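You operate a simulated robot arm through the tools that you are given. There is no shell and no other tool.

You are at the controls of a simulated robot arm. One attempt, no reset.

TASK
Stand the purple cup on plate ONE and give it two strokes of starter.
Fine: swing the pipe over it, then back to PARK; leave the other cups. Set down upright: what you pick out.
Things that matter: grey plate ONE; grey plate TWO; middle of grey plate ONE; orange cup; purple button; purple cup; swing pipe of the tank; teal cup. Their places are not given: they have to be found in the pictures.

Only the result counts: the job must be done as asked and must still hold three seconds after the hand-in. Knocking over, shifting, dropping, spilling or breaking anything else fails it.

THE ROBOT
A 7-joint arm with a two-finger parallel gripper, fixed in place. Base frame: the origin is at the foot of the arm, x ahead of it, y to its left, z up; the work surface is at about z = 0. Readings come in mm, rad, newtons and seconds.
With the tool pointing down near the work surface it reaches from about 260 to 680 mm from the base axis. Its first joint turns from -2.897 to 2.897 rad. Payload 2.5 kg.
Tool frame: the origin (TCP) lies between the finger pads and is the grasp point; the fingertips stand 30 mm ahead of it; z points along the fingers, y is the line along which they close. The gripper opens to 94 mm. The fingers are 28 mm wide and 10 mm thick; the gripper's body (50 by 96 mm) begins 55 mm behind the TCP.
Orientation is told as [roll, pitch, yaw] about the base's x, y, z axes, in that order, counted from this pose: with the fingers straight down and closing along the base's y, the tool's x points along the base's -x, its y along +y and its z along -z.

THE INTERFACE
- The arm moves only by the tool move_arm. Its argument "targets" is a list of rows, each a list of 7 numbers: the gripper command, from -1 (fully open) to 1 (shut), values between in proportion, then the shift along the tool's x, y, z in units of 400 mm (1.0 is 400 mm), then the turn, a rotation vector about the tool's x, y, z in units of 90 degrees (1.0 is 90 degrees). In form: [[jaw, x, y, z, rx, ry, rz], ...]. A call has 1 to 20 rows; each row is the pose to reach, as a shift and turn from the pose commanded when the call began, along the tool's axes at that moment. A call with a number of a shift or a turn outside -1 to 1 is refused whole. Rows are played at 5 a second. More than 50 mm and 0.15 rad between two rows, or a gripper value outside its range, and nothing of the call is played. A pose out of reach is approached as far as the arm can. The call stops where the force on the tool passes 40 N (or 10 N more than at its start, if that is more) or the arm is blocked; 0.2 s more then pass. The fingers move at their own pace (about 72 mm/s each) and stop on an object; they squeeze with about 21 N. The grip force told is the motor's: it shows also when the fingers shut on nothing. Time passes only in rows, and 0.2 s behind the last, so rows that repeat a pose let the fingers close. The reply holds the time, the measured pose of the TCP, the force on the tool along the base axes, the opening and the grip force, in the units named above and with some noise, with the torque about the TCP (base axes, N m) and any sound that the robot's microphone picked up.
- Cameras (640 x 400 px; columns grow to the right, rows downward): "scene" is fixed at [402.3, -514.2, 781.5]; the picture's right is [1.00, -0.09, 0.00], its down [-0.05, -0.56, -0.83] and it looks along [0.07, 0.82, -0.56] (base axes); focal length 325 px, centre (320, 200). "wrist" rides on the gripper at [76, 14, -102] in the tool frame; the picture's right is [-0.18, 0.98, 0.00], its down [-0.75, -0.14, -0.64] and it looks along [-0.63, -0.12, 0.77] (tool axes); focal length 243 px, centre (320, 200).
- grab_frame(camera): a new picture of that camera. It takes no simulated time.
- probe_pixels(camera, pixels): for up to 12 pixels [column, row] of the newest picture of that camera ("zoom" is the newest enlarged one), the place [x, y, z] in the base frame of the surface seen there, good to about 2 mm, but the place of the scene camera against the robot may be out by one fixed shift of up to 25 mm in any direction. It takes no simulated time.
- close_up(camera, box): a new picture of the part [left, top, right, bottom] of that camera's present view, enlarged. It takes no simulated time.
- hand_in(): hands the job in; it is judged then, once.

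Open the gripper and draw the arm clear of the work before you hand the job in, unless the task says otherwise.

The tools are called after "Request:" as name(argument=value, ...) on one line, values as JSON. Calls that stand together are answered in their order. move_arm: Moves the arm, as the interface text tells. Its arguments: {"type":"object","properties":{"targets":{"type":"array","items":{"type":"array","items":{"type":"number"}}}},"required":["targets"]} The other tools are called the same way: grab_frame (camera) takes a picture; probe_pixels (camera, pixels) gives the place of the surface under pixels of a picture; close_up (camera, box) takes an enlarged picture of a part of a camera's view; hand_in () hands the job in.

At the start:

```text
clock: 0.0
position: [413.2, 306.5, 456.1]
orientation: [0.0, 0.0, 0.0]
contact_force: [0.0, 0.1, 0.2]
ft_torque: [0.03, 0.0, -0.05]
gripper_width: 94.2
gripper_force: 0.1
```

scene: 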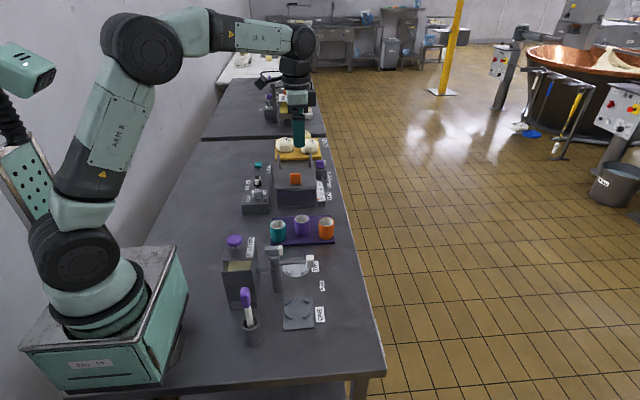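
wrist: 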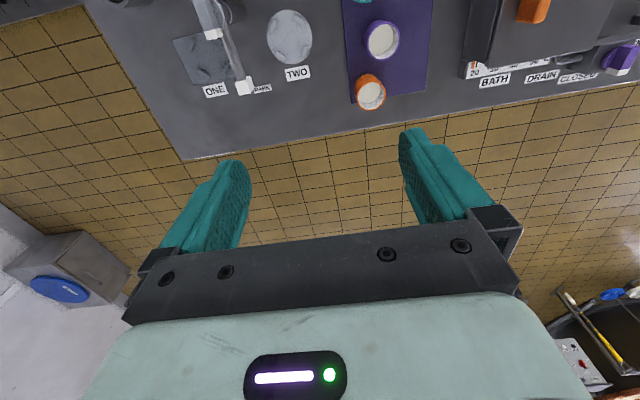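

The scene shows a dosing station around (270,270) with plates near (298,313) and (295,268), and cups at (278,230), (302,225), (326,228). I take enlarged pictures to see details.

Request:
close_up(camera="scene", box=[210, 200, 370, 350])

Request:
close_up(camera="wrist", box=[120, 0, 480, 140])

Request:
close_up(camera="scene", box=[210, 60, 370, 220])

```text
2.67 times, centred on (290, 275) of scene
```

zoom: 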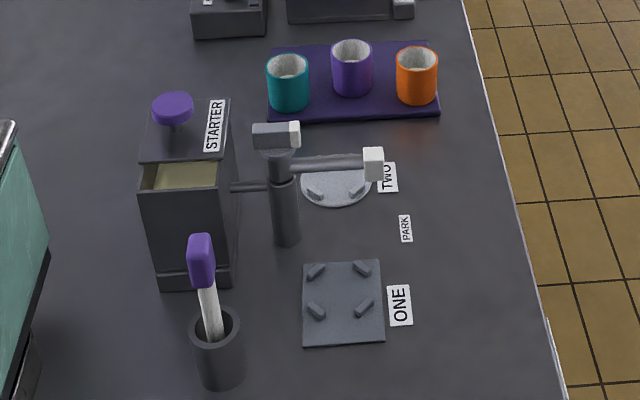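

```text
1.78 times, centred on (300, 70) of wrist
```

zoom: 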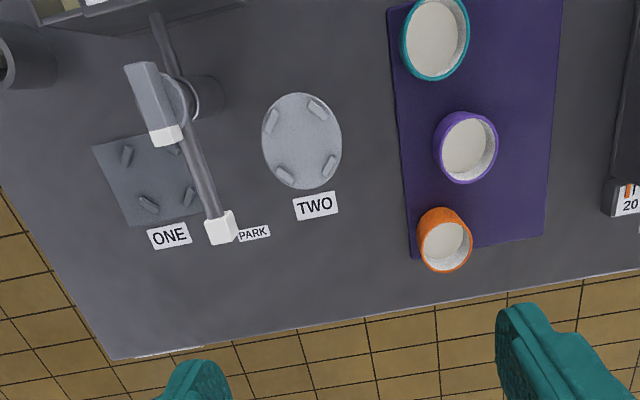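

```text
2.50 times, centred on (290, 140) of scene
```

zoom: 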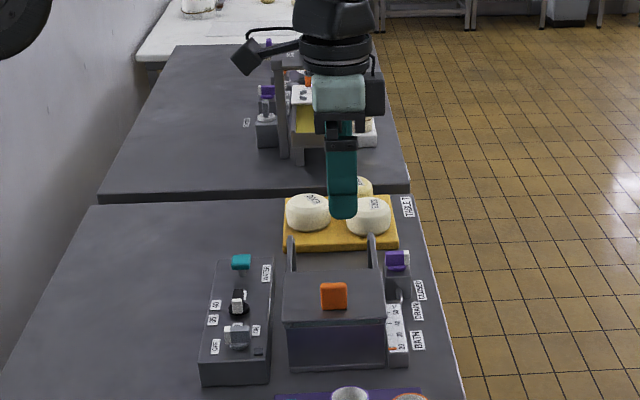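

The tank "STARTER" has a purple push button on top and a swing pipe whose white end is at PARK. I probe positions in both cameras: wrist picture for plates, pipe and cups, and compute the scene camera's offset.

Request:
grab_frame(camera="wrist")

Request:
grab_frame(camera="scene")

Request:
close_up(camera="wrist", box=[160, 0, 320, 100])

```text
taken
```

wrist: 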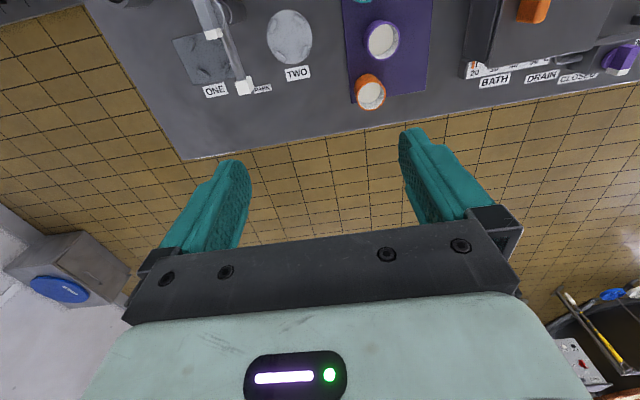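

```text
taken
```

scene: 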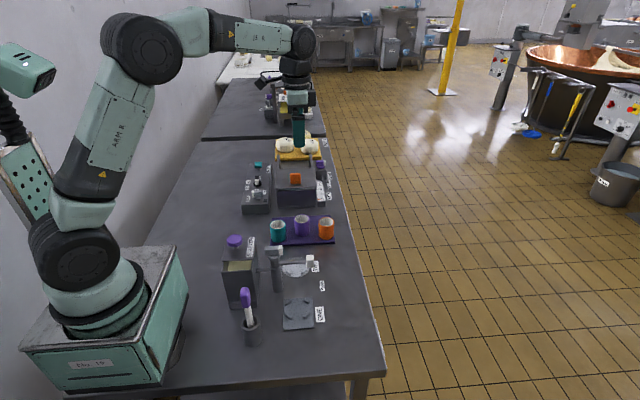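

```text
4.00 times, centred on (240, 50) of wrist
```

zoom: 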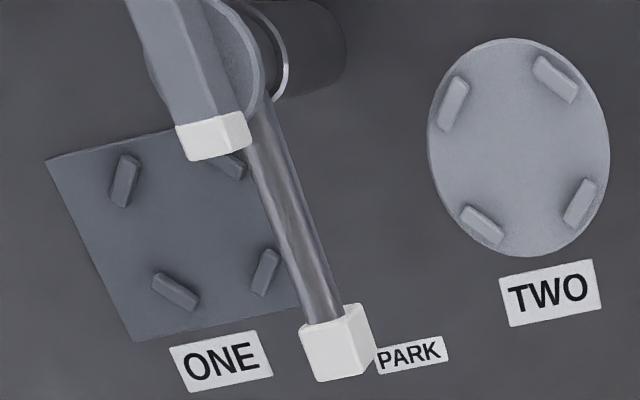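

Now I probe the pipe, plates and labels in the zoomed wrist view, and the cups in the full wrist view plus the same features in the scene view.

Request:
probe_pixels(camera="zoom", pixels=[[190, 245], [60, 163], [140, 338], [300, 300], [518, 150], [330, 340], [360, 340], [280, 200], [215, 135], [190, 50], [220, 370], [410, 353]])

Request:
probe_pixels(camera="wrist", pixels=[[382, 41], [383, 21], [400, 40], [367, 40], [382, 60], [370, 93], [385, 92], [355, 92], [290, 37], [204, 60], [425, 92], [352, 100]])

Request:
probe_pixels(camera="scene", pixels=[[302, 219], [302, 232], [278, 226], [278, 236], [326, 222], [326, 234], [298, 313], [294, 269], [235, 240], [235, 247], [309, 260], [275, 250]])

```text
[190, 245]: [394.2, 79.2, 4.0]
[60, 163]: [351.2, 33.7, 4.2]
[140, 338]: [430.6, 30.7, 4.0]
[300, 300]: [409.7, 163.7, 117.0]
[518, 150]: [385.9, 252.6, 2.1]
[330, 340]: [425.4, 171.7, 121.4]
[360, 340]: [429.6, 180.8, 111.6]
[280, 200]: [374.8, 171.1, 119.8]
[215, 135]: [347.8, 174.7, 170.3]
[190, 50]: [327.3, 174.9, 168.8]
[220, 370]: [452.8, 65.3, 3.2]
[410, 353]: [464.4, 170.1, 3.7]
```

```text
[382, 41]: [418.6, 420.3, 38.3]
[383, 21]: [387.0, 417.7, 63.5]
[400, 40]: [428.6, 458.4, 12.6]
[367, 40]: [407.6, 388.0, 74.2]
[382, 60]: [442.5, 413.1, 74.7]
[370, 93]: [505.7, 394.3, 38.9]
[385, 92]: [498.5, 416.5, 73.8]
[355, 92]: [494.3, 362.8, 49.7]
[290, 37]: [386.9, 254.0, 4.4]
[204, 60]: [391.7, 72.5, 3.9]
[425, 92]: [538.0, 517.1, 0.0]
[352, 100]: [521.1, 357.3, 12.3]
```

```text
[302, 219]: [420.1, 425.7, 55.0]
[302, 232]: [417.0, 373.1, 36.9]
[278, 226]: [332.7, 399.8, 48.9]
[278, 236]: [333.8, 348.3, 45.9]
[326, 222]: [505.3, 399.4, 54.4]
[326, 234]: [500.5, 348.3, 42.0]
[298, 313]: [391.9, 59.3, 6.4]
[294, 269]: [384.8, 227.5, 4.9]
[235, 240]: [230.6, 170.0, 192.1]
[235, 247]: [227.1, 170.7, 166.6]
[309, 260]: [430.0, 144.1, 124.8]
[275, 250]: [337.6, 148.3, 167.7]
```

The wrist camera gives plate ONE near (391, 75), the purple cup near (415, 418) and the pipe's white end near (428, 175, 115). I move at height over the station so the wrist camera sees the tank, button and plates from above.

Request:
move_arm(targets=[[-1, 0.0565, -0.078, 0, 0, 0, 0], [-1, 0.113, -0.156, 0, 0, 0, 0], [-1, 0.1695, -0.234, 0, 0, 0, 0], [-1, 0.226, -0.312, 0, 0, 0, 0], [-1, 0.2825, -0.39, 0, 0, 0, 0], [-1, 0.2825, -0.39, 0, 0, 0, 0]])

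Request:
grab_frame(camera="wrist")

Request:
grab_frame(camera="scene")

```text
clock: 1.4
position: [300.3, 148.1, 454.2]
orientation: [-0.001, 0.0, 0.0]
contact_force: [-0.1, 1.5, 0.0]
ft_torque: [-0.01, -0.02, 0.03]
gripper_width: 94.1
gripper_force: 0.0
```

```text
taken
```

wrist: 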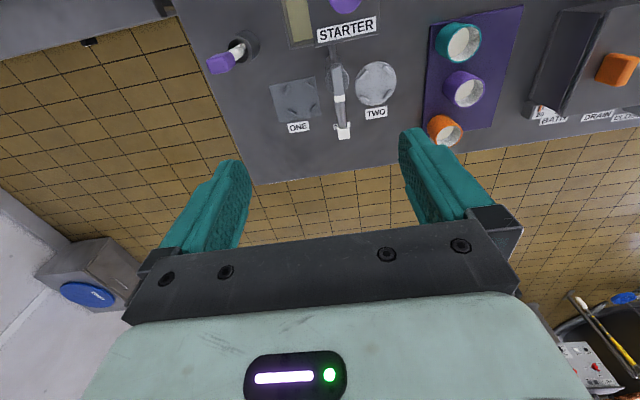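

```text
taken
```

scene: 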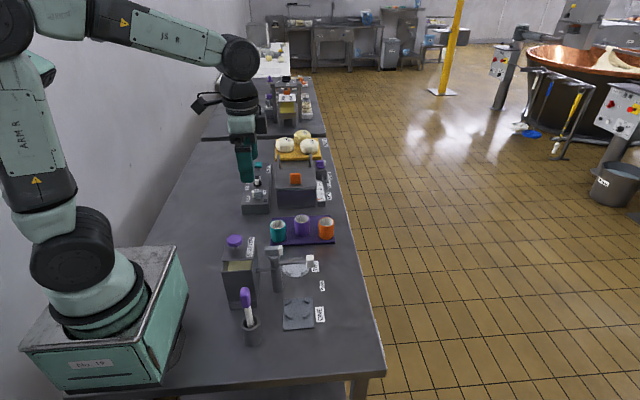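

The wrist view now shows the station: plate ONE at (295,100), pipe (340,90), plate TWO (376,83), button at the top (345,3), cups at (460,42), (463,88), (445,130). I enlarge two parts for accurate probing.

Request:
close_up(camera="wrist", box=[256, 0, 416, 150])

```text
2.67 times, centred on (336, 75) of wrist
```

zoom: 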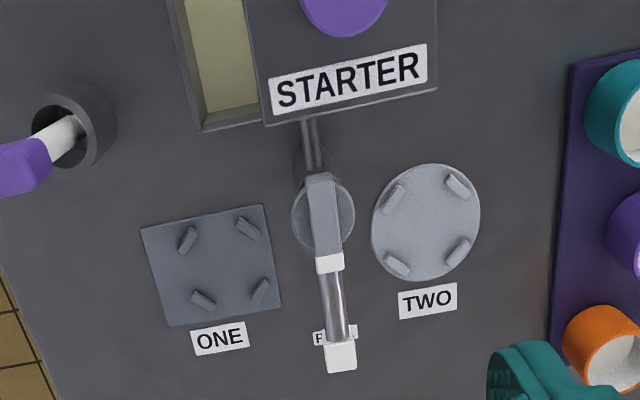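

Plate ONE's corners in this zoom are (143,230), (261,206), (280,305), (170,325). I probe these with lugs, pipe parts and button.

Request:
probe_pixels(camera="zoom", pixels=[[145, 231], [260, 207], [279, 303], [171, 323], [187, 238], [248, 226], [260, 291], [204, 301], [214, 266], [340, 350], [330, 262], [322, 185]])

Request:
probe_pixels(camera="zoom", pixels=[[340, 25], [340, 5], [375, 5], [310, 5], [345, 36], [310, 215], [352, 215], [340, 320], [332, 290], [425, 222], [395, 200], [75, 90]])

Request:
probe_pixels(camera="zoom", pixels=[[25, 168], [45, 165], [310, 140], [270, 90], [425, 80], [205, 125], [185, 5], [340, 368], [355, 368], [345, 340], [60, 135], [100, 110]])

```text
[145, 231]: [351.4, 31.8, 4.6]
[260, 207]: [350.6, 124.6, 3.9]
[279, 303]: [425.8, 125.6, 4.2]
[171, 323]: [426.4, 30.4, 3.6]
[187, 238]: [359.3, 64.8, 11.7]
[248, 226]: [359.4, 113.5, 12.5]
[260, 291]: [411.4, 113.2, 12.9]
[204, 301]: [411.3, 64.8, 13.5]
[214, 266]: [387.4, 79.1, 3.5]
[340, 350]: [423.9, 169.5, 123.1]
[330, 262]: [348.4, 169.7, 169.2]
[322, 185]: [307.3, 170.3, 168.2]
```

```text
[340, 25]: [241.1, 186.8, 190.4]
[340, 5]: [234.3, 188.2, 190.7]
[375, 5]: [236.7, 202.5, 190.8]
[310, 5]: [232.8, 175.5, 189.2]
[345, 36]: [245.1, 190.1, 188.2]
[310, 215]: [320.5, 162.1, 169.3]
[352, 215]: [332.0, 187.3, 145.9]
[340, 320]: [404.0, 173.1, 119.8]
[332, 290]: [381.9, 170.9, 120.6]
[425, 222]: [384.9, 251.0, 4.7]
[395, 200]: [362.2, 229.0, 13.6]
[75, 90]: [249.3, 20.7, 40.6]
```

```text
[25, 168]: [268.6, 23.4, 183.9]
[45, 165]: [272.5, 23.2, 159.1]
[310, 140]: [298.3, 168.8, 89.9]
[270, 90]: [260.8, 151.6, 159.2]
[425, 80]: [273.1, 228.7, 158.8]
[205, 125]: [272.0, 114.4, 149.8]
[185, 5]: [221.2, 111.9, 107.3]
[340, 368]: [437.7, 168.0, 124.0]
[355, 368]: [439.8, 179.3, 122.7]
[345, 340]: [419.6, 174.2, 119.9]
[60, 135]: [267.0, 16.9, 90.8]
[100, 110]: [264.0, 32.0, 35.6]
```

Plate ONE's lugs sit around (385, 89), the pipe pivot near (325, 170), and the button at about (234, 188, 190). I go to a lower view over the cups to measure the purple cup precisely.

Request:
move_arm(targets=[[-1, -0.0107, 0.09, 0.055, 0, 0, 0], [-1, -0.0214, 0.18, 0.11, 0, 0, 0], [-1, -0.0321, 0.27, 0.165, 0, 0, 0], [-1, -0.0429, 0.36, 0.22, 0, 0, 0], [-1, -0.0536, 0.45, 0.275, 0, 0, 0], [-1, -0.0643, 0.54, 0.33, 0, 0, 0], [-1, -0.075, 0.63, 0.385, 0, 0, 0], [-1, -0.075, 0.63, 0.385, 0, 0, 0]])

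Request:
grab_frame(camera="wrist")

Request:
close_up(camera="wrist", box=[240, 40, 400, 240])

```text
clock: 3.2
position: [329.7, 402.4, 303.4]
orientation: [0.0, 0.001, 0.0]
contact_force: [-0.1, 0.6, 1.4]
ft_torque: [0.02, 0.01, -0.03]
gripper_width: 94.1
gripper_force: 0.0
```

```text
taken
```

wrist: 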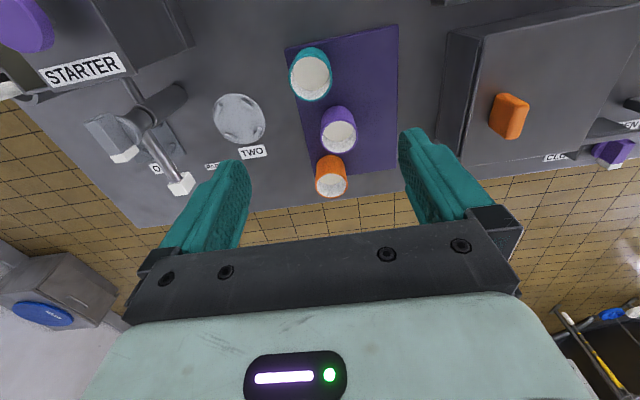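

```text
2.00 times, centred on (320, 140) of wrist
```

zoom: 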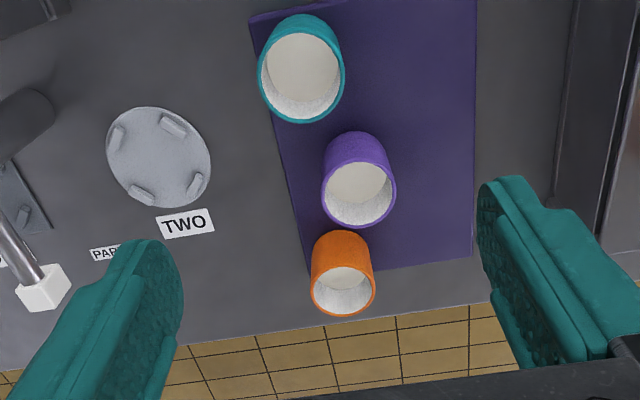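

The purple cup is at (340,130), empty-looking with a white inside. I enlarge it strongly and probe rim, body and tray.

Request:
close_up(camera="wrist", box=[280, 40, 400, 200])

Request:
close_up(camera="wrist", box=[310, 95, 370, 160])

```text
2.50 times, centred on (340, 120) of wrist
```

zoom: 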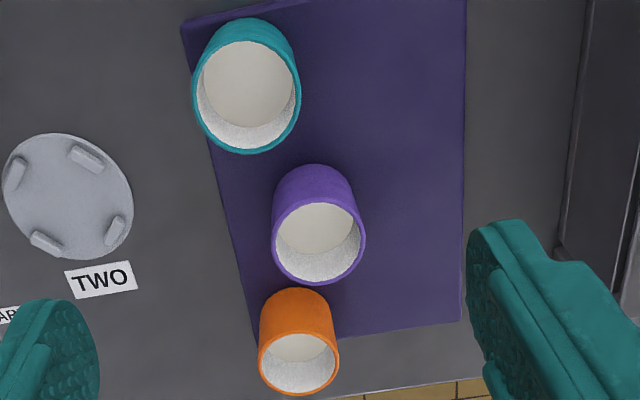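

```text
6.15 times, centred on (340, 128) of wrist
```

zoom: 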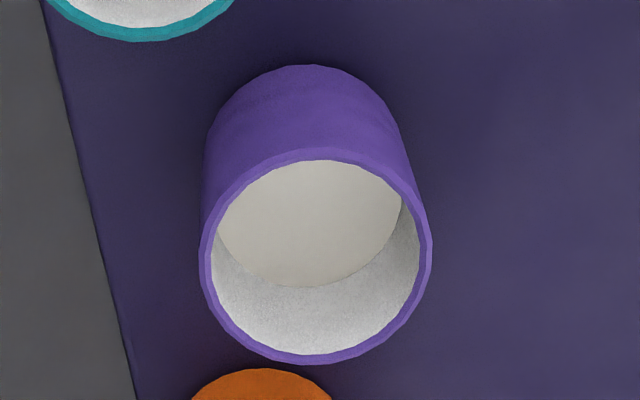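

The rim ring spans (204,262) to (428,258) and (318,155) to (308,358) in the zoom. I probe rim, inner floor, body and tray.

Request:
probe_pixels(camera="zoom", pixels=[[206, 265], [427, 255], [318, 154], [308, 358], [240, 188], [395, 178], [230, 325], [395, 325], [310, 230], [300, 110], [300, 68], [130, 130]])

Request:
probe_pixels(camera="wrist", pixels=[[311, 75], [311, 50], [330, 163], [331, 195], [316, 185], [346, 182], [293, 75], [330, 72], [312, 100], [238, 118], [182, 185], [150, 140]])

```text
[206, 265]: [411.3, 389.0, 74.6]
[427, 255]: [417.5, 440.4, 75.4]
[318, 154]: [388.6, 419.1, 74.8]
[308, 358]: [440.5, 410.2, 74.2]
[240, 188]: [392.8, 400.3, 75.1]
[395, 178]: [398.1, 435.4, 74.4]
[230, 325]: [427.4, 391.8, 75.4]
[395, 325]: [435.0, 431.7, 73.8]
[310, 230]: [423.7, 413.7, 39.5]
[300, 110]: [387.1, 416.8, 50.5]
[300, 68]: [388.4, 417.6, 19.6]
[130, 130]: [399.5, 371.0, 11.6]
```

```text
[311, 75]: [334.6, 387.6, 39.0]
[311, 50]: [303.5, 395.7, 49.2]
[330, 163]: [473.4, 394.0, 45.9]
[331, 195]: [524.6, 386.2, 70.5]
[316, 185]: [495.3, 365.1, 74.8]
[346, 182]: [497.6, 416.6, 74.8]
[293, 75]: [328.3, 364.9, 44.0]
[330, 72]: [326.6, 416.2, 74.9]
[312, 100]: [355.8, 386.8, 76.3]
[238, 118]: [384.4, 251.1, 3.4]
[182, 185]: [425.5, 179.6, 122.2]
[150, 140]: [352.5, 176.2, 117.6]
```

The purple cup is a straight cylinder, centre (414.5, 414.7), radius about 26.5, rim z = 75 on a tray at z = 11. I move across at the same height to look closely at plate ONE, its lugs and the pipe.

Request:
move_arm(targets=[[-1, 0, -0.115, 0, 0, 0, 0], [-1, 0, -0.23, 0, 0, 0, 0], [-1, 0, -0.345, 0, 0, 0, 0], [-1, 0, -0.46, 0, 0, 0, 0], [-1, 0, -0.575, 0, 0, 0, 0], [-1, 0, -0.69, 0, 0, 0, 0], [-1, 0, -0.8, 0, 0, 0, 0], [-1, 0, -0.8, 0, 0, 0, 0]])

Request:
grab_frame(camera="wrist")

Request:
close_up(camera="wrist", box=[220, 20, 420, 145])

```text
clock: 5.0
position: [330.5, 80.8, 304.2]
orientation: [0.0, -0.001, -0.001]
contact_force: [0.5, -0.4, 0.3]
ft_torque: [0.02, -0.02, 0.0]
gripper_width: 94.0
gripper_force: 0.1
```

```text
taken
```

wrist: 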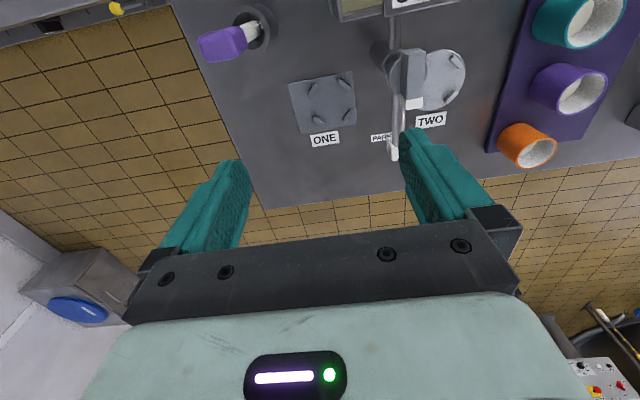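

```text
3.20 times, centred on (320, 82) of wrist
```

zoom: 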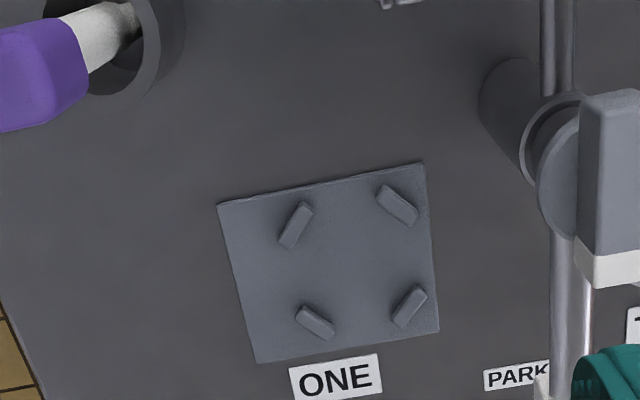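

Lugs are visible at zoom (295,225), (398,204), (409,306), (316,322), plate corners at (219,206), (423,165), (437,330), (257,361). I probe them.

Request:
probe_pixels(camera="zoom", pixels=[[297, 222], [398, 203], [409, 304], [316, 320], [222, 208], [421, 168], [435, 328], [259, 359], [338, 264], [306, 236], [388, 214], [400, 296]])

Request:
probe_pixels(camera="zoom", pixels=[[560, 150], [548, 180], [600, 120], [600, 200], [610, 275], [570, 260], [565, 340], [550, 20], [500, 90], [545, 385], [323, 310], [590, 280]])

```text
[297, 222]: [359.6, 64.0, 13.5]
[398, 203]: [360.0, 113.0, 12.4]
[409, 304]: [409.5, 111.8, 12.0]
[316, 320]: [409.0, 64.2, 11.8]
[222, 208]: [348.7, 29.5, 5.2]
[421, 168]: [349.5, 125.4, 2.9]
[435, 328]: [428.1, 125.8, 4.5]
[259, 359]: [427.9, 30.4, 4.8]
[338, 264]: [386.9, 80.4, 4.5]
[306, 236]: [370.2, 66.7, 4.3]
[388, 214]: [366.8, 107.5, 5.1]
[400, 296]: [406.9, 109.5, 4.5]
```

```text
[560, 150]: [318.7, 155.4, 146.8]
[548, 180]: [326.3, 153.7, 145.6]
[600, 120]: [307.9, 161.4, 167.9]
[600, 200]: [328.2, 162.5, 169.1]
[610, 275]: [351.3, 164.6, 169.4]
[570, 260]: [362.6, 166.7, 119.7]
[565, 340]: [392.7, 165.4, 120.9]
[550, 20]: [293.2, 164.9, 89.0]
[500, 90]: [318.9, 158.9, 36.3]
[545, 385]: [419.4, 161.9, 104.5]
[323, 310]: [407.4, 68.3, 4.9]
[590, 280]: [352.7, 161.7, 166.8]
```

Lug centre of plate ONE is about (384.5, 88.3), plate top z≈4, lug tops z≈12.5; this fits the pipe pivot near (329, 170) with reach ~98. Now I move over the purple cup with open fingers, stopping at z≈200 to check.

Request:
move_arm(targets=[[-1, -0.0263, 0.1041, 0, 0, 0, 0], [-1, -0.0527, 0.2082, 0, 0, 0, 0], [-1, -0.079, 0.3124, 0, 0, 0, 0], [-1, -0.1054, 0.4165, 0, 0, 0, 0], [-1, -0.1317, 0.5206, 0, 0, 0, 0], [-1, -0.1581, 0.6248, 0, 0, 0, 0], [-1, -0.1844, 0.7289, 0, 0, 0, 0], [-1, -0.21075, 0.833, 0, 0, 0, 0], [-1, -0.21075, 0.833, 0.09, 0, 0, 0], [-1, -0.21075, 0.833, 0.18, 0, 0, 0], [-1, -0.21075, 0.833, 0.256, 0, 0, 0], [-1, -0.21075, 0.833, 0.256, 0, 0, 0]])

Request:
grab_frame(camera="wrist")

Request:
grab_frame(camera="scene")

```text
clock: 7.6
position: [414.4, 413.4, 201.1]
orientation: [-0.002, 0.0, 0.001]
contact_force: [0.4, 0.3, -0.3]
ft_torque: [0.01, 0.0, 0.02]
gripper_width: 94.2
gripper_force: 0.0
```

```text
taken
```

wrist: 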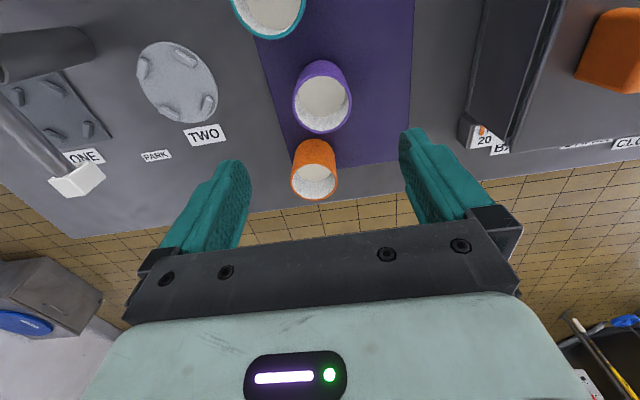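

```text
taken
```

scene: 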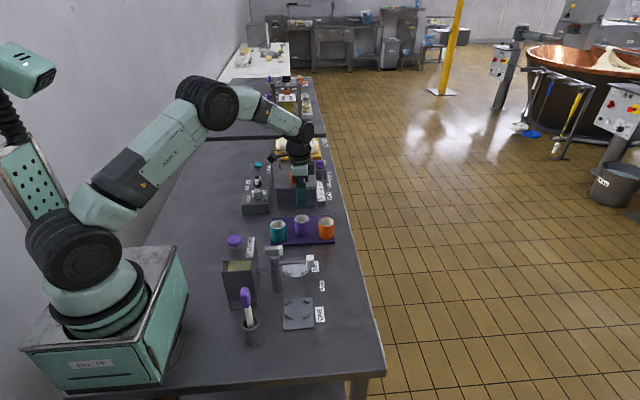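

I re-probe the purple rim from this nearer view to refine the centre before descending.

Request:
close_up(camera="wrist", box=[270, 40, 370, 140])

```text
4.00 times, centred on (320, 90) of wrist
```

zoom: 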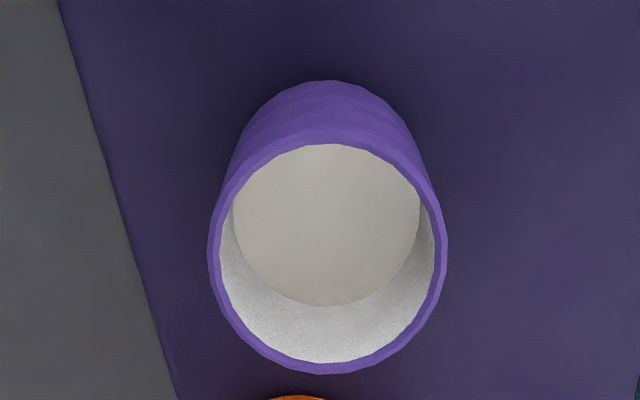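

The rim ring spans (213,250)–(444,250) and (330,137)–(325,370) here; I probe eight points around it.

Request:
probe_pixels(camera="zoom", pixels=[[214, 250], [443, 250], [330, 139], [325, 369], [250, 170], [412, 172], [245, 335], [410, 330], [325, 230], [330, 83], [100, 250], [550, 200]])

```text
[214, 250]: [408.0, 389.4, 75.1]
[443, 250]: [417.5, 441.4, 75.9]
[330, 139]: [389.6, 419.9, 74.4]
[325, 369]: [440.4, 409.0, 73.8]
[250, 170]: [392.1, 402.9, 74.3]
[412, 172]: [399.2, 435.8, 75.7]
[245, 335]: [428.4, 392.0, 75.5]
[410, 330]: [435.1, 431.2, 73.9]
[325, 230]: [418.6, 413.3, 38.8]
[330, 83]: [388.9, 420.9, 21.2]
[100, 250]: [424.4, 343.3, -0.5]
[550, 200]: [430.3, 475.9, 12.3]
```

Centre confirmed at about (414, 415), matching the TCP. I descend 146 mm to TCP z≈55 and check the reading before closing.

Request:
move_arm(targets=[[-1, 0, 0.001, 0.09, 0, 0, 0], [-1, 0, 0.001, 0.18, 0, 0, 0], [-1, 0, 0.001, 0.26, 0, 0, 0], [-1, 0, 0.001, 0.32, 0, 0, 0], [-1, 0, 0.001, 0.365, 0, 0, 0], [-1, 0, 0.001, 0.365, 0, 0, 0]])

Request:
grab_frame(camera="scene")

Request:
grab_frame(camera="wrist")

```text
clock: 9.0
position: [414.8, 415.0, 52.5]
orientation: [-0.001, -0.001, 0.0]
contact_force: [-0.7, 0.2, 0.3]
ft_torque: [-0.02, 0.02, -0.02]
gripper_width: 94.0
gripper_force: 0.0
```

```text
taken
```

scene: 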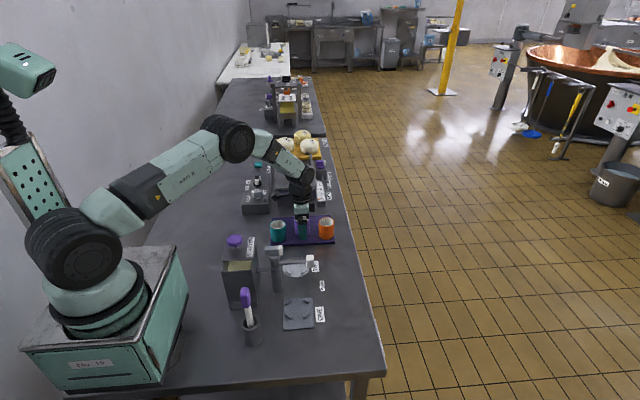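

```text
taken
```

wrist: 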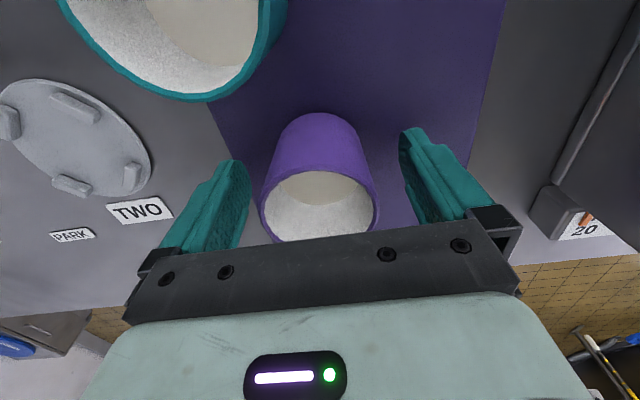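

The cup at (320,180) stands centred between the fingers. I close the jaws in place.

Request:
move_arm(targets=[[0.2, 0, 0, 0, 0, 0, 0], [0.4, 0, 0, 0, 0, 0, 0], [1, 0, 0, 0, 0, 0, 0], [1, 0, 0, 0, 0, 0, 0], [1, 0, 0, 0, 0, 0, 0]])

```text
clock: 10.2
position: [414.4, 415.0, 52.9]
orientation: [0.001, 0.0, 0.0]
contact_force: [-0.5, 0.9, -0.5]
ft_torque: [0.01, -0.01, 0.01]
gripper_width: 55.3
gripper_force: 21.1
```

The fingers hold the cup at 55.3 mm opening with 21 N. I lift slowly straight up by 200 mm.

Request:
move_arm(targets=[[1, 0, 0, -0.02, 0, 0, 0], [1, 0, 0, -0.06, 0, 0, 0], [1, 0, 0, -0.12, 0, 0, 0], [1, 0, 0, -0.19, 0, 0, 0], [1, 0, 0, -0.26, 0, 0, 0], [1, 0, 0, -0.33, 0, 0, 0], [1, 0, 0, -0.4, 0, 0, 0], [1, 0, 0, -0.46, 0, 0, 0], [1, 0, 0, -0.49, 0, 0, 0], [1, 0, 0, -0.5, 0, 0, 0], [1, 0, 0, -0.5, 0, 0, 0]])

Request:
grab_frame(camera="wrist")

Request:
grab_frame(camera="scene")

```text
clock: 12.6
position: [414.6, 416.7, 254.9]
orientation: [0.002, -0.001, 0.0]
contact_force: [0.0, -0.3, -1.7]
ft_torque: [-0.02, -0.01, -0.05]
gripper_width: 55.3
gripper_force: 20.9
```

```text
taken
```

wrist: 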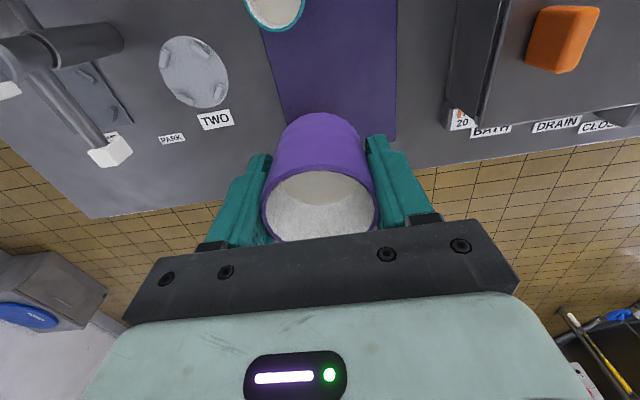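

```text
taken
```

scene: 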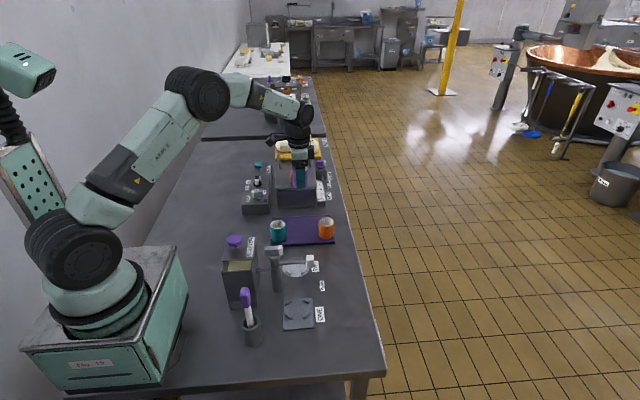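

The cup hangs upright, force shows about 0.17 kg. I carry it at this height (cup bottom ≈ 210, above the 170 mm post) to above plate ONE's lug centre at (385, 88).

Request:
move_arm(targets=[[1, 0.0018, -0.02, 0, 0, 0, 0], [1, 0.0054, -0.06, 0, 0, 0, 0], [1, 0.0109, -0.12, 0, 0, 0, 0], [1, 0.0172, -0.19, 0, 0, 0, 0], [1, 0.0236, -0.26, 0, 0, 0, 0], [1, 0.0299, -0.33, 0, 0, 0, 0], [1, 0.0362, -0.4, 0, 0, 0, 0], [1, 0.0426, -0.47, 0, 0, 0, 0], [1, 0.0489, -0.54, 0, 0, 0, 0], [1, 0.0553, -0.61, 0, 0, 0, 0], [1, 0.0616, -0.68, 0, 0, 0, 0], [1, 0.067, -0.74, 0, 0, 0, 0], [1, 0.0711, -0.785, 0, 0, 0, 0], [1, 0.0734, -0.81, 0, 0, 0, 0], [1, 0.074, -0.817, 0, 0, 0, 0], [1, 0.074, -0.817, 0, 0, 0, 0], [1, 0.074, -0.817, 0, 0, 0, 0]])

Request:
grab_frame(camera="wrist")

Request:
grab_frame(camera="scene")

```text
clock: 16.2
position: [385.3, 88.8, 253.8]
orientation: [0.0, -0.002, -0.002]
contact_force: [1.2, -1.0, -1.3]
ft_torque: [0.0, -0.01, 0.0]
gripper_width: 55.1
gripper_force: 21.1
```

```text
taken
```

wrist: 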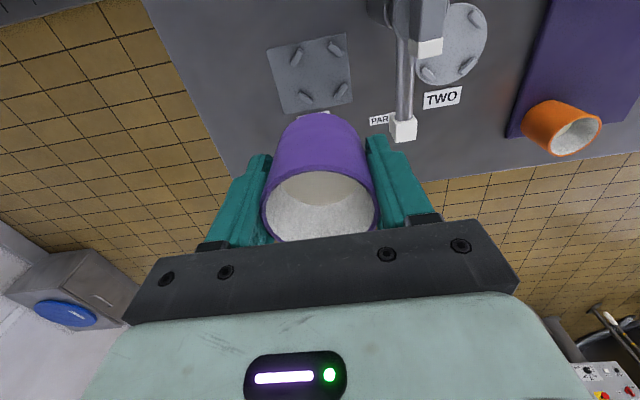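

```text
taken
```

scene: 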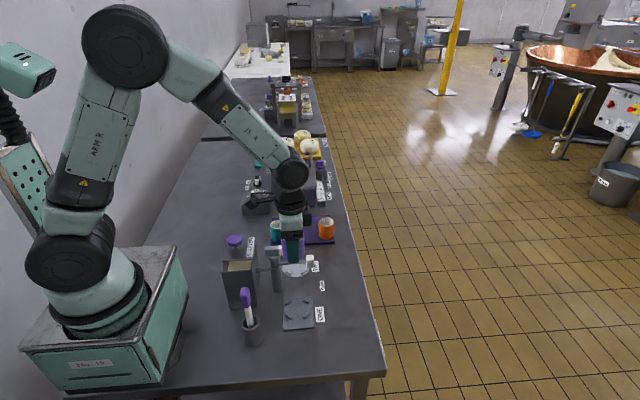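

The cup is above plate ONE; the plate is fully seen at (310,75) in the wrist view. I re-probe its lugs from here for a final position check.

Request:
close_up(camera="wrist", box=[250, 20, 410, 120])

```text
4.00 times, centred on (330, 70) of wrist
```

zoom: 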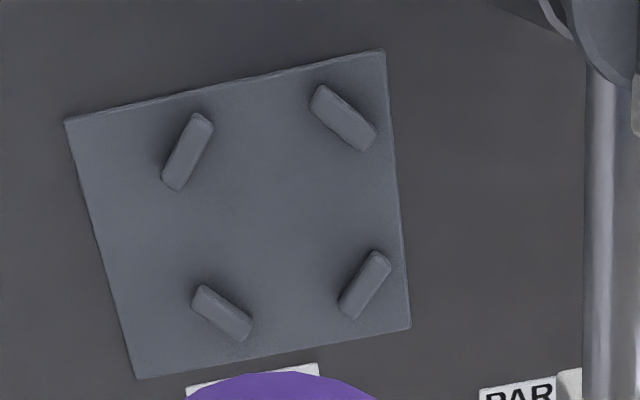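

Lugs now appear at zoom (187,150), (342,118), (364,284), (222,313); I probe their top centres and the inner edges.

Request:
probe_pixels(camera="zoom", pixels=[[187, 147], [343, 115], [366, 280], [223, 308], [70, 124], [382, 55], [407, 325], [139, 374], [200, 165], [330, 132], [350, 270], [232, 296]])

```text
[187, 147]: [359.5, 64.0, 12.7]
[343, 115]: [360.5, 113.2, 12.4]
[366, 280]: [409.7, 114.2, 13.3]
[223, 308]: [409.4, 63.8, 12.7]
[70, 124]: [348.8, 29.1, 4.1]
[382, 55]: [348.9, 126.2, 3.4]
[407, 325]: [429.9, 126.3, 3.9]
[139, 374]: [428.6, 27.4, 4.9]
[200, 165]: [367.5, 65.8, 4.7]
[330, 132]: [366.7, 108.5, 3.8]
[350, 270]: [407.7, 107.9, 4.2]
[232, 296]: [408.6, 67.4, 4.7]
```

Lug centre (384.8, 88.8) agrees with the cup's position. I lower 196 mm (cup bottom about 10 mm above the plate) and check the picture.

Request:
move_arm(targets=[[1, 0, 0, 0.03, 0, 0, 0], [1, 0, 0, 0.08, 0, 0, 0], [1, 0, 0, 0.14, 0, 0, 0], [1, 0, 0, 0.2, 0, 0, 0], [1, 0, 0, 0.26, 0, 0, 0], [1, 0, 0, 0.32, 0, 0, 0], [1, 0, 0, 0.38, 0, 0, 0], [1, 0, 0, 0.43, 0, 0, 0], [1, 0, 0, 0.47, 0, 0, 0], [1, 0, 0, 0.49, 0, 0, 0], [1, 0, 0, 0.49, 0, 0, 0]])

Request:
grab_frame(camera="wrist")

Request:
close_up(camera="scene", box=[220, 220, 360, 350])

```text
clock: 18.6
position: [387.1, 87.4, 57.7]
orientation: [0.0, 0.001, -0.001]
contact_force: [-0.3, -0.1, -0.7]
ft_torque: [0.02, 0.02, 0.03]
gripper_width: 55.2
gripper_force: 20.8
```

```text
taken
```

wrist: 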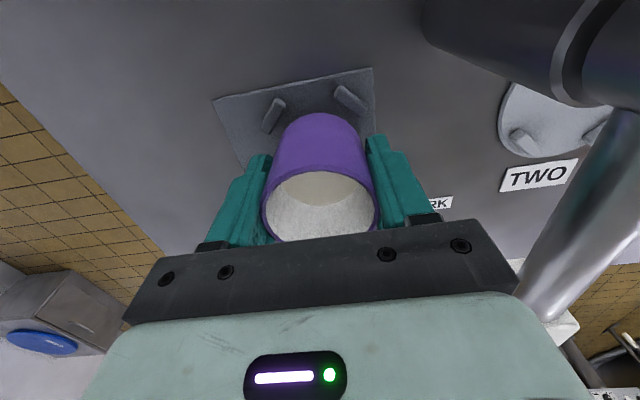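

```text
3.08 times, centred on (290, 285) of scene
```

zoom: 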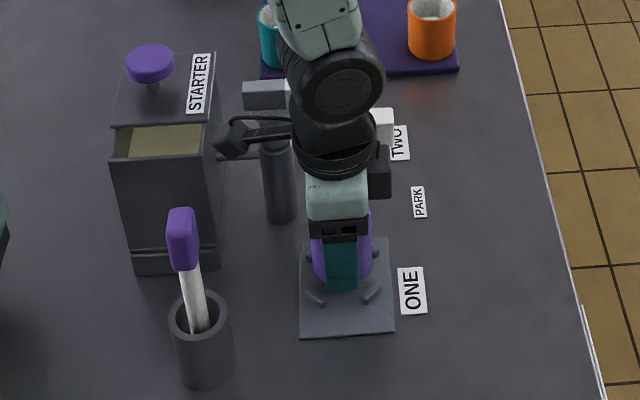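

The cup is centred between the lugs. I lower the last ~10 mm in small steps and watch the force.

Request:
move_arm(targets=[[1, 0, 0, 0.006, 0, 0, 0], [1, 0, 0, 0.012, 0, 0, 0], [1, 0, 0, 0.018, 0, 0, 0], [1, 0, 0, 0.022, 0, 0, 0], [1, 0, 0, 0.022, 0, 0, 0]])

```text
clock: 19.8
position: [386.9, 89.1, 48.6]
orientation: [0.001, -0.001, 0.0]
contact_force: [-0.1, 0.0, -1.1]
ft_torque: [-0.01, 0.02, -0.01]
gripper_width: 55.5
gripper_force: 20.7
```

Still carrying the weight (−1.1 N). I lower 2 mm more.

Request:
move_arm(targets=[[1, 0, 0, 0.0025, 0, 0, 0], [1, 0, 0, 0.005, 0, 0, 0], [1, 0, 0, 0.005, 0, 0, 0]])

```text
clock: 20.6
position: [386.6, 88.0, 47.7]
orientation: [0.001, 0.001, 0.0]
contact_force: [0.2, -0.2, -2.4]
ft_torque: [0.0, 0.0, 0.0]
gripper_width: 55.1
gripper_force: 21.4
```

No support force yet; I lower 1.5 mm more.

Request:
move_arm(targets=[[1, 0, 0, 0.002, 0, 0, 0], [1, 0, 0, 0.00375, 0, 0, 0], [1, 0, 0, 0.00375, 0, 0, 0]])

Request:
grab_frame(camera="wrist")

Request:
close_up(camera="scene", box=[270, 270, 340, 340])

```text
clock: 21.4
position: [385.4, 88.0, 45.6]
orientation: [0.001, 0.001, 0.0]
contact_force: [-1.3, -0.3, -0.1]
ft_torque: [-0.01, -0.03, 0.0]
gripper_width: 55.2
gripper_force: 21.3
```

```text
taken
```

wrist: 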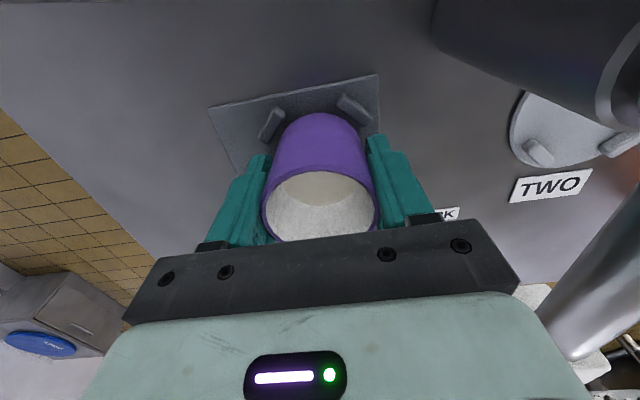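

```text
5.71 times, centred on (305, 305) of scene
```

zoom: 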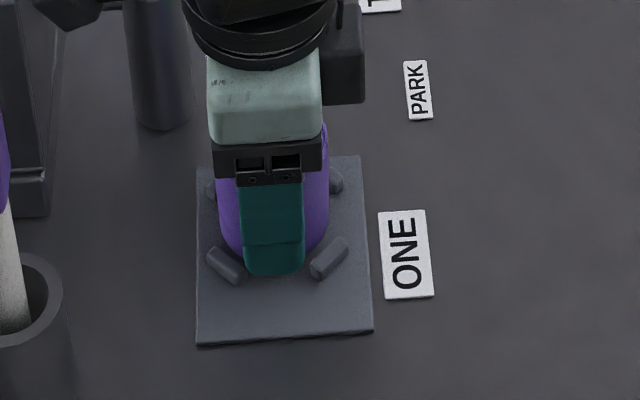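

Force is now about zero, suggesting first contact. One more millimetre to confirm seating.

Request:
move_arm(targets=[[1, 0, 0, 0.0025, 0, 0, 0], [1, 0, 0, 0.0025, 0, 0, 0], [1, 0, 0, 0.0025, 0, 0, 0]])

```text
clock: 22.2
position: [386.6, 89.0, 44.6]
orientation: [0.0, 0.0, -0.001]
contact_force: [0.0, 0.4, -1.8]
ft_torque: [0.03, 0.0, 0.02]
gripper_width: 55.4
gripper_force: 20.9
```

Weight still reads (−1.8 N), so I continue down in 1 mm steps.

Request:
move_arm(targets=[[1, 0, 0, 0.0025, 0, 0, 0], [1, 0, 0, 0.0025, 0, 0, 0]])

Request:
move_arm(targets=[[1, 0, 0, 0.0025, 0, 0, 0], [1, 0, 0, 0.0025, 0, 0, 0]])

```text
clock: 22.8
position: [385.3, 88.4, 44.2]
orientation: [0.001, -0.001, 0.001]
contact_force: [-1.1, -2.5, 15.6]
ft_torque: [0.02, -0.03, -0.01]
gripper_width: 55.2
gripper_force: 20.6
```

```text
clock: 23.3
position: [387.1, 88.8, 43.8]
orientation: [0.0, -0.003, 0.001]
contact_force: [-2.3, -0.9, 7.1]
ft_torque: [0.07, -0.02, 0.02]
gripper_width: 55.1
gripper_force: 21.1
stopped in row 2: the force on the tool passed its limit at 42 N (the readings are from after the stop); the commanded pose is now the measured one
```

The cup is seated (support force felt: 15.6 then 7 N). I open the jaws to about 75 mm.

Request:
move_arm(targets=[[-0.2, 0, 0, 0, 0, 0, 0], [-0.4, 0, 0, 0, 0, 0, 0], [-0.6, 0, 0, 0, 0, 0, 0], [-0.6, 0, 0, 0, 0, 0, 0]])

Request:
grab_frame(camera="wrist")

Request:
close_up(camera="scene", box=[270, 270, 340, 340])

```text
clock: 24.3
position: [385.9, 88.1, 43.1]
orientation: [0.0, -0.002, 0.0]
contact_force: [-0.2, -0.3, 0.3]
ft_torque: [-0.01, 0.0, 0.05]
gripper_width: 75.3
gripper_force: 0.1
```

```text
taken
```

wrist: 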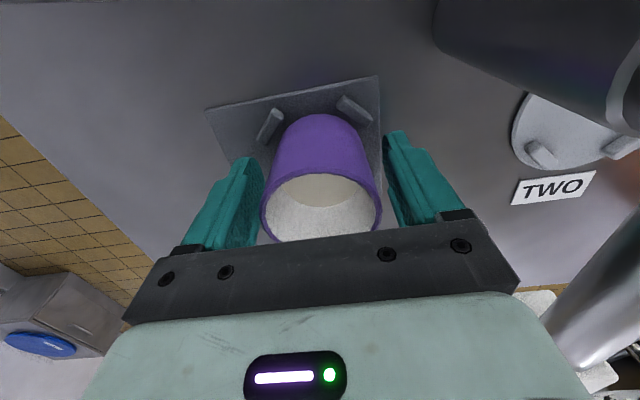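

```text
5.71 times, centred on (305, 305) of scene
```

zoom: 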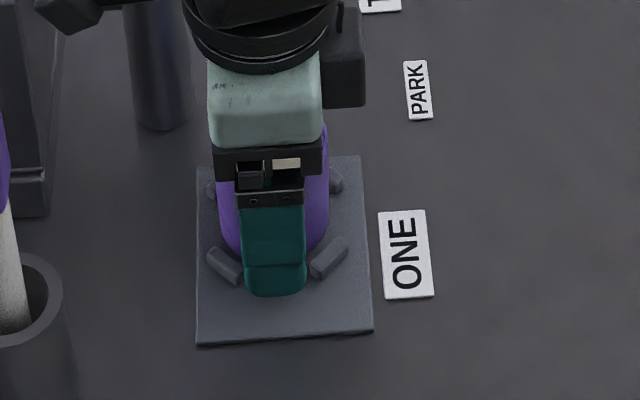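

The cup stands free between the open fingers. I rise straight up 208 mm.

Request:
move_arm(targets=[[-0.6, 0, 0, -0.02, 0, 0, 0], [-0.6, 0, 0, -0.06, 0, 0, 0], [-0.6, 0, 0, -0.12, 0, 0, 0], [-0.6, 0, 0, -0.2, 0, 0, 0], [-0.6, 0, 0, -0.3, 0, 0, 0], [-0.6, 0, 0, -0.4, 0, 0, 0], [-0.6, 0, 0, -0.48, 0, 0, 0], [-0.6, 0, 0, -0.52, 0, 0, 0], [-0.6, 0, 0, -0.52, 0, 0, 0]])

Request:
grab_frame(camera="wrist")

Request:
close_up(camera="scene", box=[230, 210, 350, 340])

```text
clock: 26.3
position: [383.5, 89.4, 250.4]
orientation: [0.001, 0.0, -0.001]
contact_force: [-1.2, 0.7, -1.0]
ft_torque: [0.0, 0.02, -0.01]
gripper_width: 75.0
gripper_force: 0.0
```

```text
taken
```

wrist: 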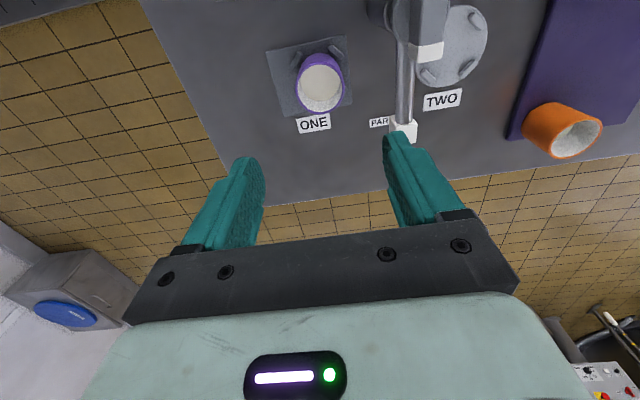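

```text
3.08 times, centred on (290, 275) of scene
```

zoom: 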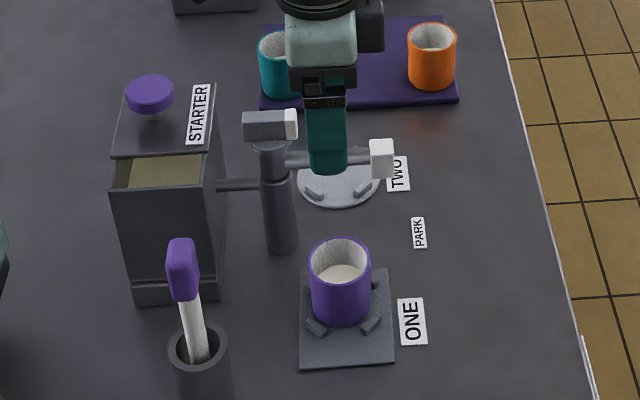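

The purple cup stands among the lugs of plate ONE. I verify its position from the wrist camera and measure the pipe tip closely.

Request:
close_up(camera="wrist", box=[260, 20, 460, 145])

```text
3.20 times, centred on (360, 82) of wrist
```

zoom: 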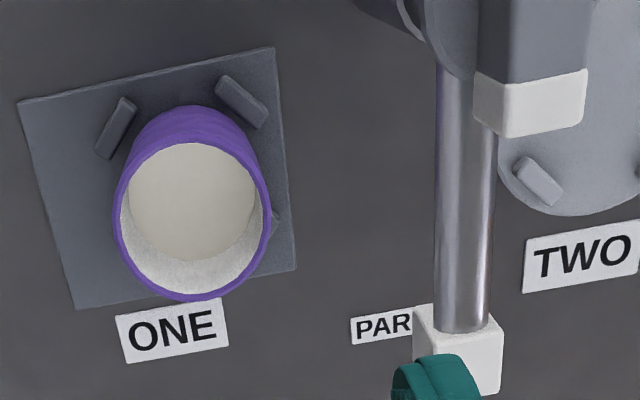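

I probe the rim (four opposite points), the pipe sides, tip block and lever end in this zoom.

Request:
probe_pixels(camera="zoom", pixels=[[117, 215], [267, 215], [200, 140], [187, 298], [440, 200], [488, 200], [465, 200], [465, 310], [425, 320], [490, 345], [420, 350], [450, 340]])

Request:
probe_pixels(camera="zoom", pixels=[[530, 30], [510, 85], [585, 70], [520, 120], [570, 110], [490, 20], [586, 20], [495, 380], [490, 330], [440, 40], [445, 300], [488, 300]])

```text
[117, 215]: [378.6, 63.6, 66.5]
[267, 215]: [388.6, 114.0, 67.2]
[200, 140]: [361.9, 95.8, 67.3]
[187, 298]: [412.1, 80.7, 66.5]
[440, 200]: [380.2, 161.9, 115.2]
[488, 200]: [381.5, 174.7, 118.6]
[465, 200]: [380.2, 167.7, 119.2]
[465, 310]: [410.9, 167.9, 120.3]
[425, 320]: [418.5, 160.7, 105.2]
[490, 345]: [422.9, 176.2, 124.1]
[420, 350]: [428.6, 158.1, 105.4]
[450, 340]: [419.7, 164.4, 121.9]
```

```text
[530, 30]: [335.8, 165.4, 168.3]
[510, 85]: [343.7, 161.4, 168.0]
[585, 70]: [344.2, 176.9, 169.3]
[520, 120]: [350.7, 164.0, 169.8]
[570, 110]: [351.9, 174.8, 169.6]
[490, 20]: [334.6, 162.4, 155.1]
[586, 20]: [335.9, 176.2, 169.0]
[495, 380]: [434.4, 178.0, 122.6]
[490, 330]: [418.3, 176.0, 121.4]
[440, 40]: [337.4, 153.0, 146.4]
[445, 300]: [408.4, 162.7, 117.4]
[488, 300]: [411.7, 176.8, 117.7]
```

The cup sits at (385.3, 88.5), rim z≈67, right in the lug centre. The pipe tip is at about (428, 168.5), z 100–123. I move above the tip at height 250 and check alignment.

Request:
move_arm(targets=[[-0.6, -0.0265, 0.05, 0, 0, 0, 0], [-0.6, -0.053, 0.1, 0, 0, 0, 0], [-0.6, -0.0795, 0.15, 0, 0, 0, 0], [-0.6, -0.106, 0.2, 0, 0, 0, 0], [-0.6, -0.106, 0.2, 0, 0, 0, 0], [-0.6, -0.106, 0.2, 0, 0, 0, 0]])

Request:
grab_frame(camera="wrist")

Request:
close_up(camera="wrist", box=[240, 20, 400, 150])

```text
clock: 27.7
position: [427.2, 168.6, 251.1]
orientation: [0.0, 0.0, 0.002]
contact_force: [0.1, -0.8, 0.0]
ft_torque: [0.0, 0.02, -0.01]
gripper_width: 75.1
gripper_force: 0.0
```

```text
taken
```

wrist: 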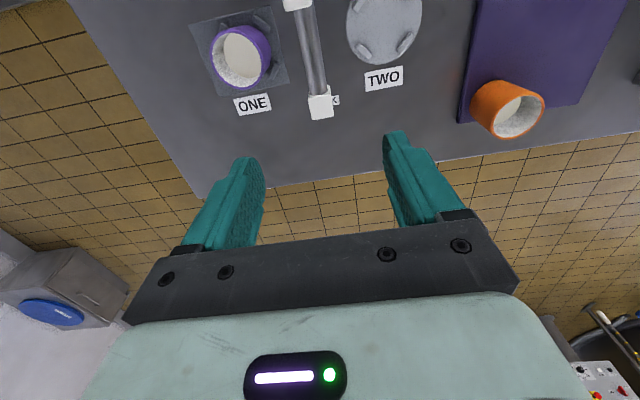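

```text
3.08 times, centred on (320, 85) of wrist
```

zoom: 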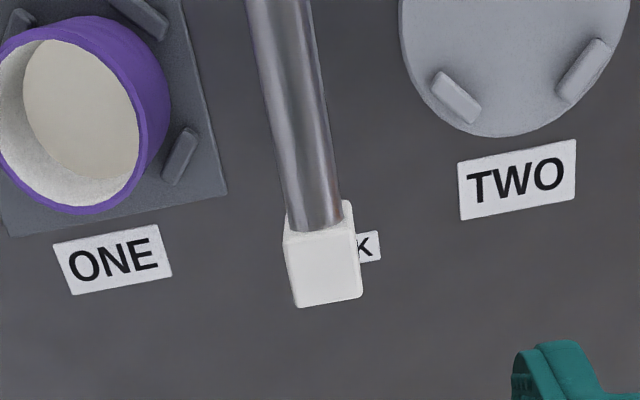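

The tip block shows clearly at zoom (325,255). I probe its faces for exact extents.

Request:
probe_pixels(camera="zoom", pixels=[[292, 245], [355, 238], [300, 302], [358, 295], [328, 240], [328, 265], [328, 300], [346, 208], [290, 228], [350, 222], [262, 60], [318, 60]])

```text
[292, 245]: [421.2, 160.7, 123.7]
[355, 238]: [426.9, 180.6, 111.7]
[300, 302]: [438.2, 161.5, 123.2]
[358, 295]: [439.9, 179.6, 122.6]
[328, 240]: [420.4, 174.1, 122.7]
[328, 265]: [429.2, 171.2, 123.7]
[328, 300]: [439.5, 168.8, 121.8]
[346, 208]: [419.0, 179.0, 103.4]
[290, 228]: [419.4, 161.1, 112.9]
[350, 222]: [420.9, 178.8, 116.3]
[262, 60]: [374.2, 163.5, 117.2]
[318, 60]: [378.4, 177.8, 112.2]
```

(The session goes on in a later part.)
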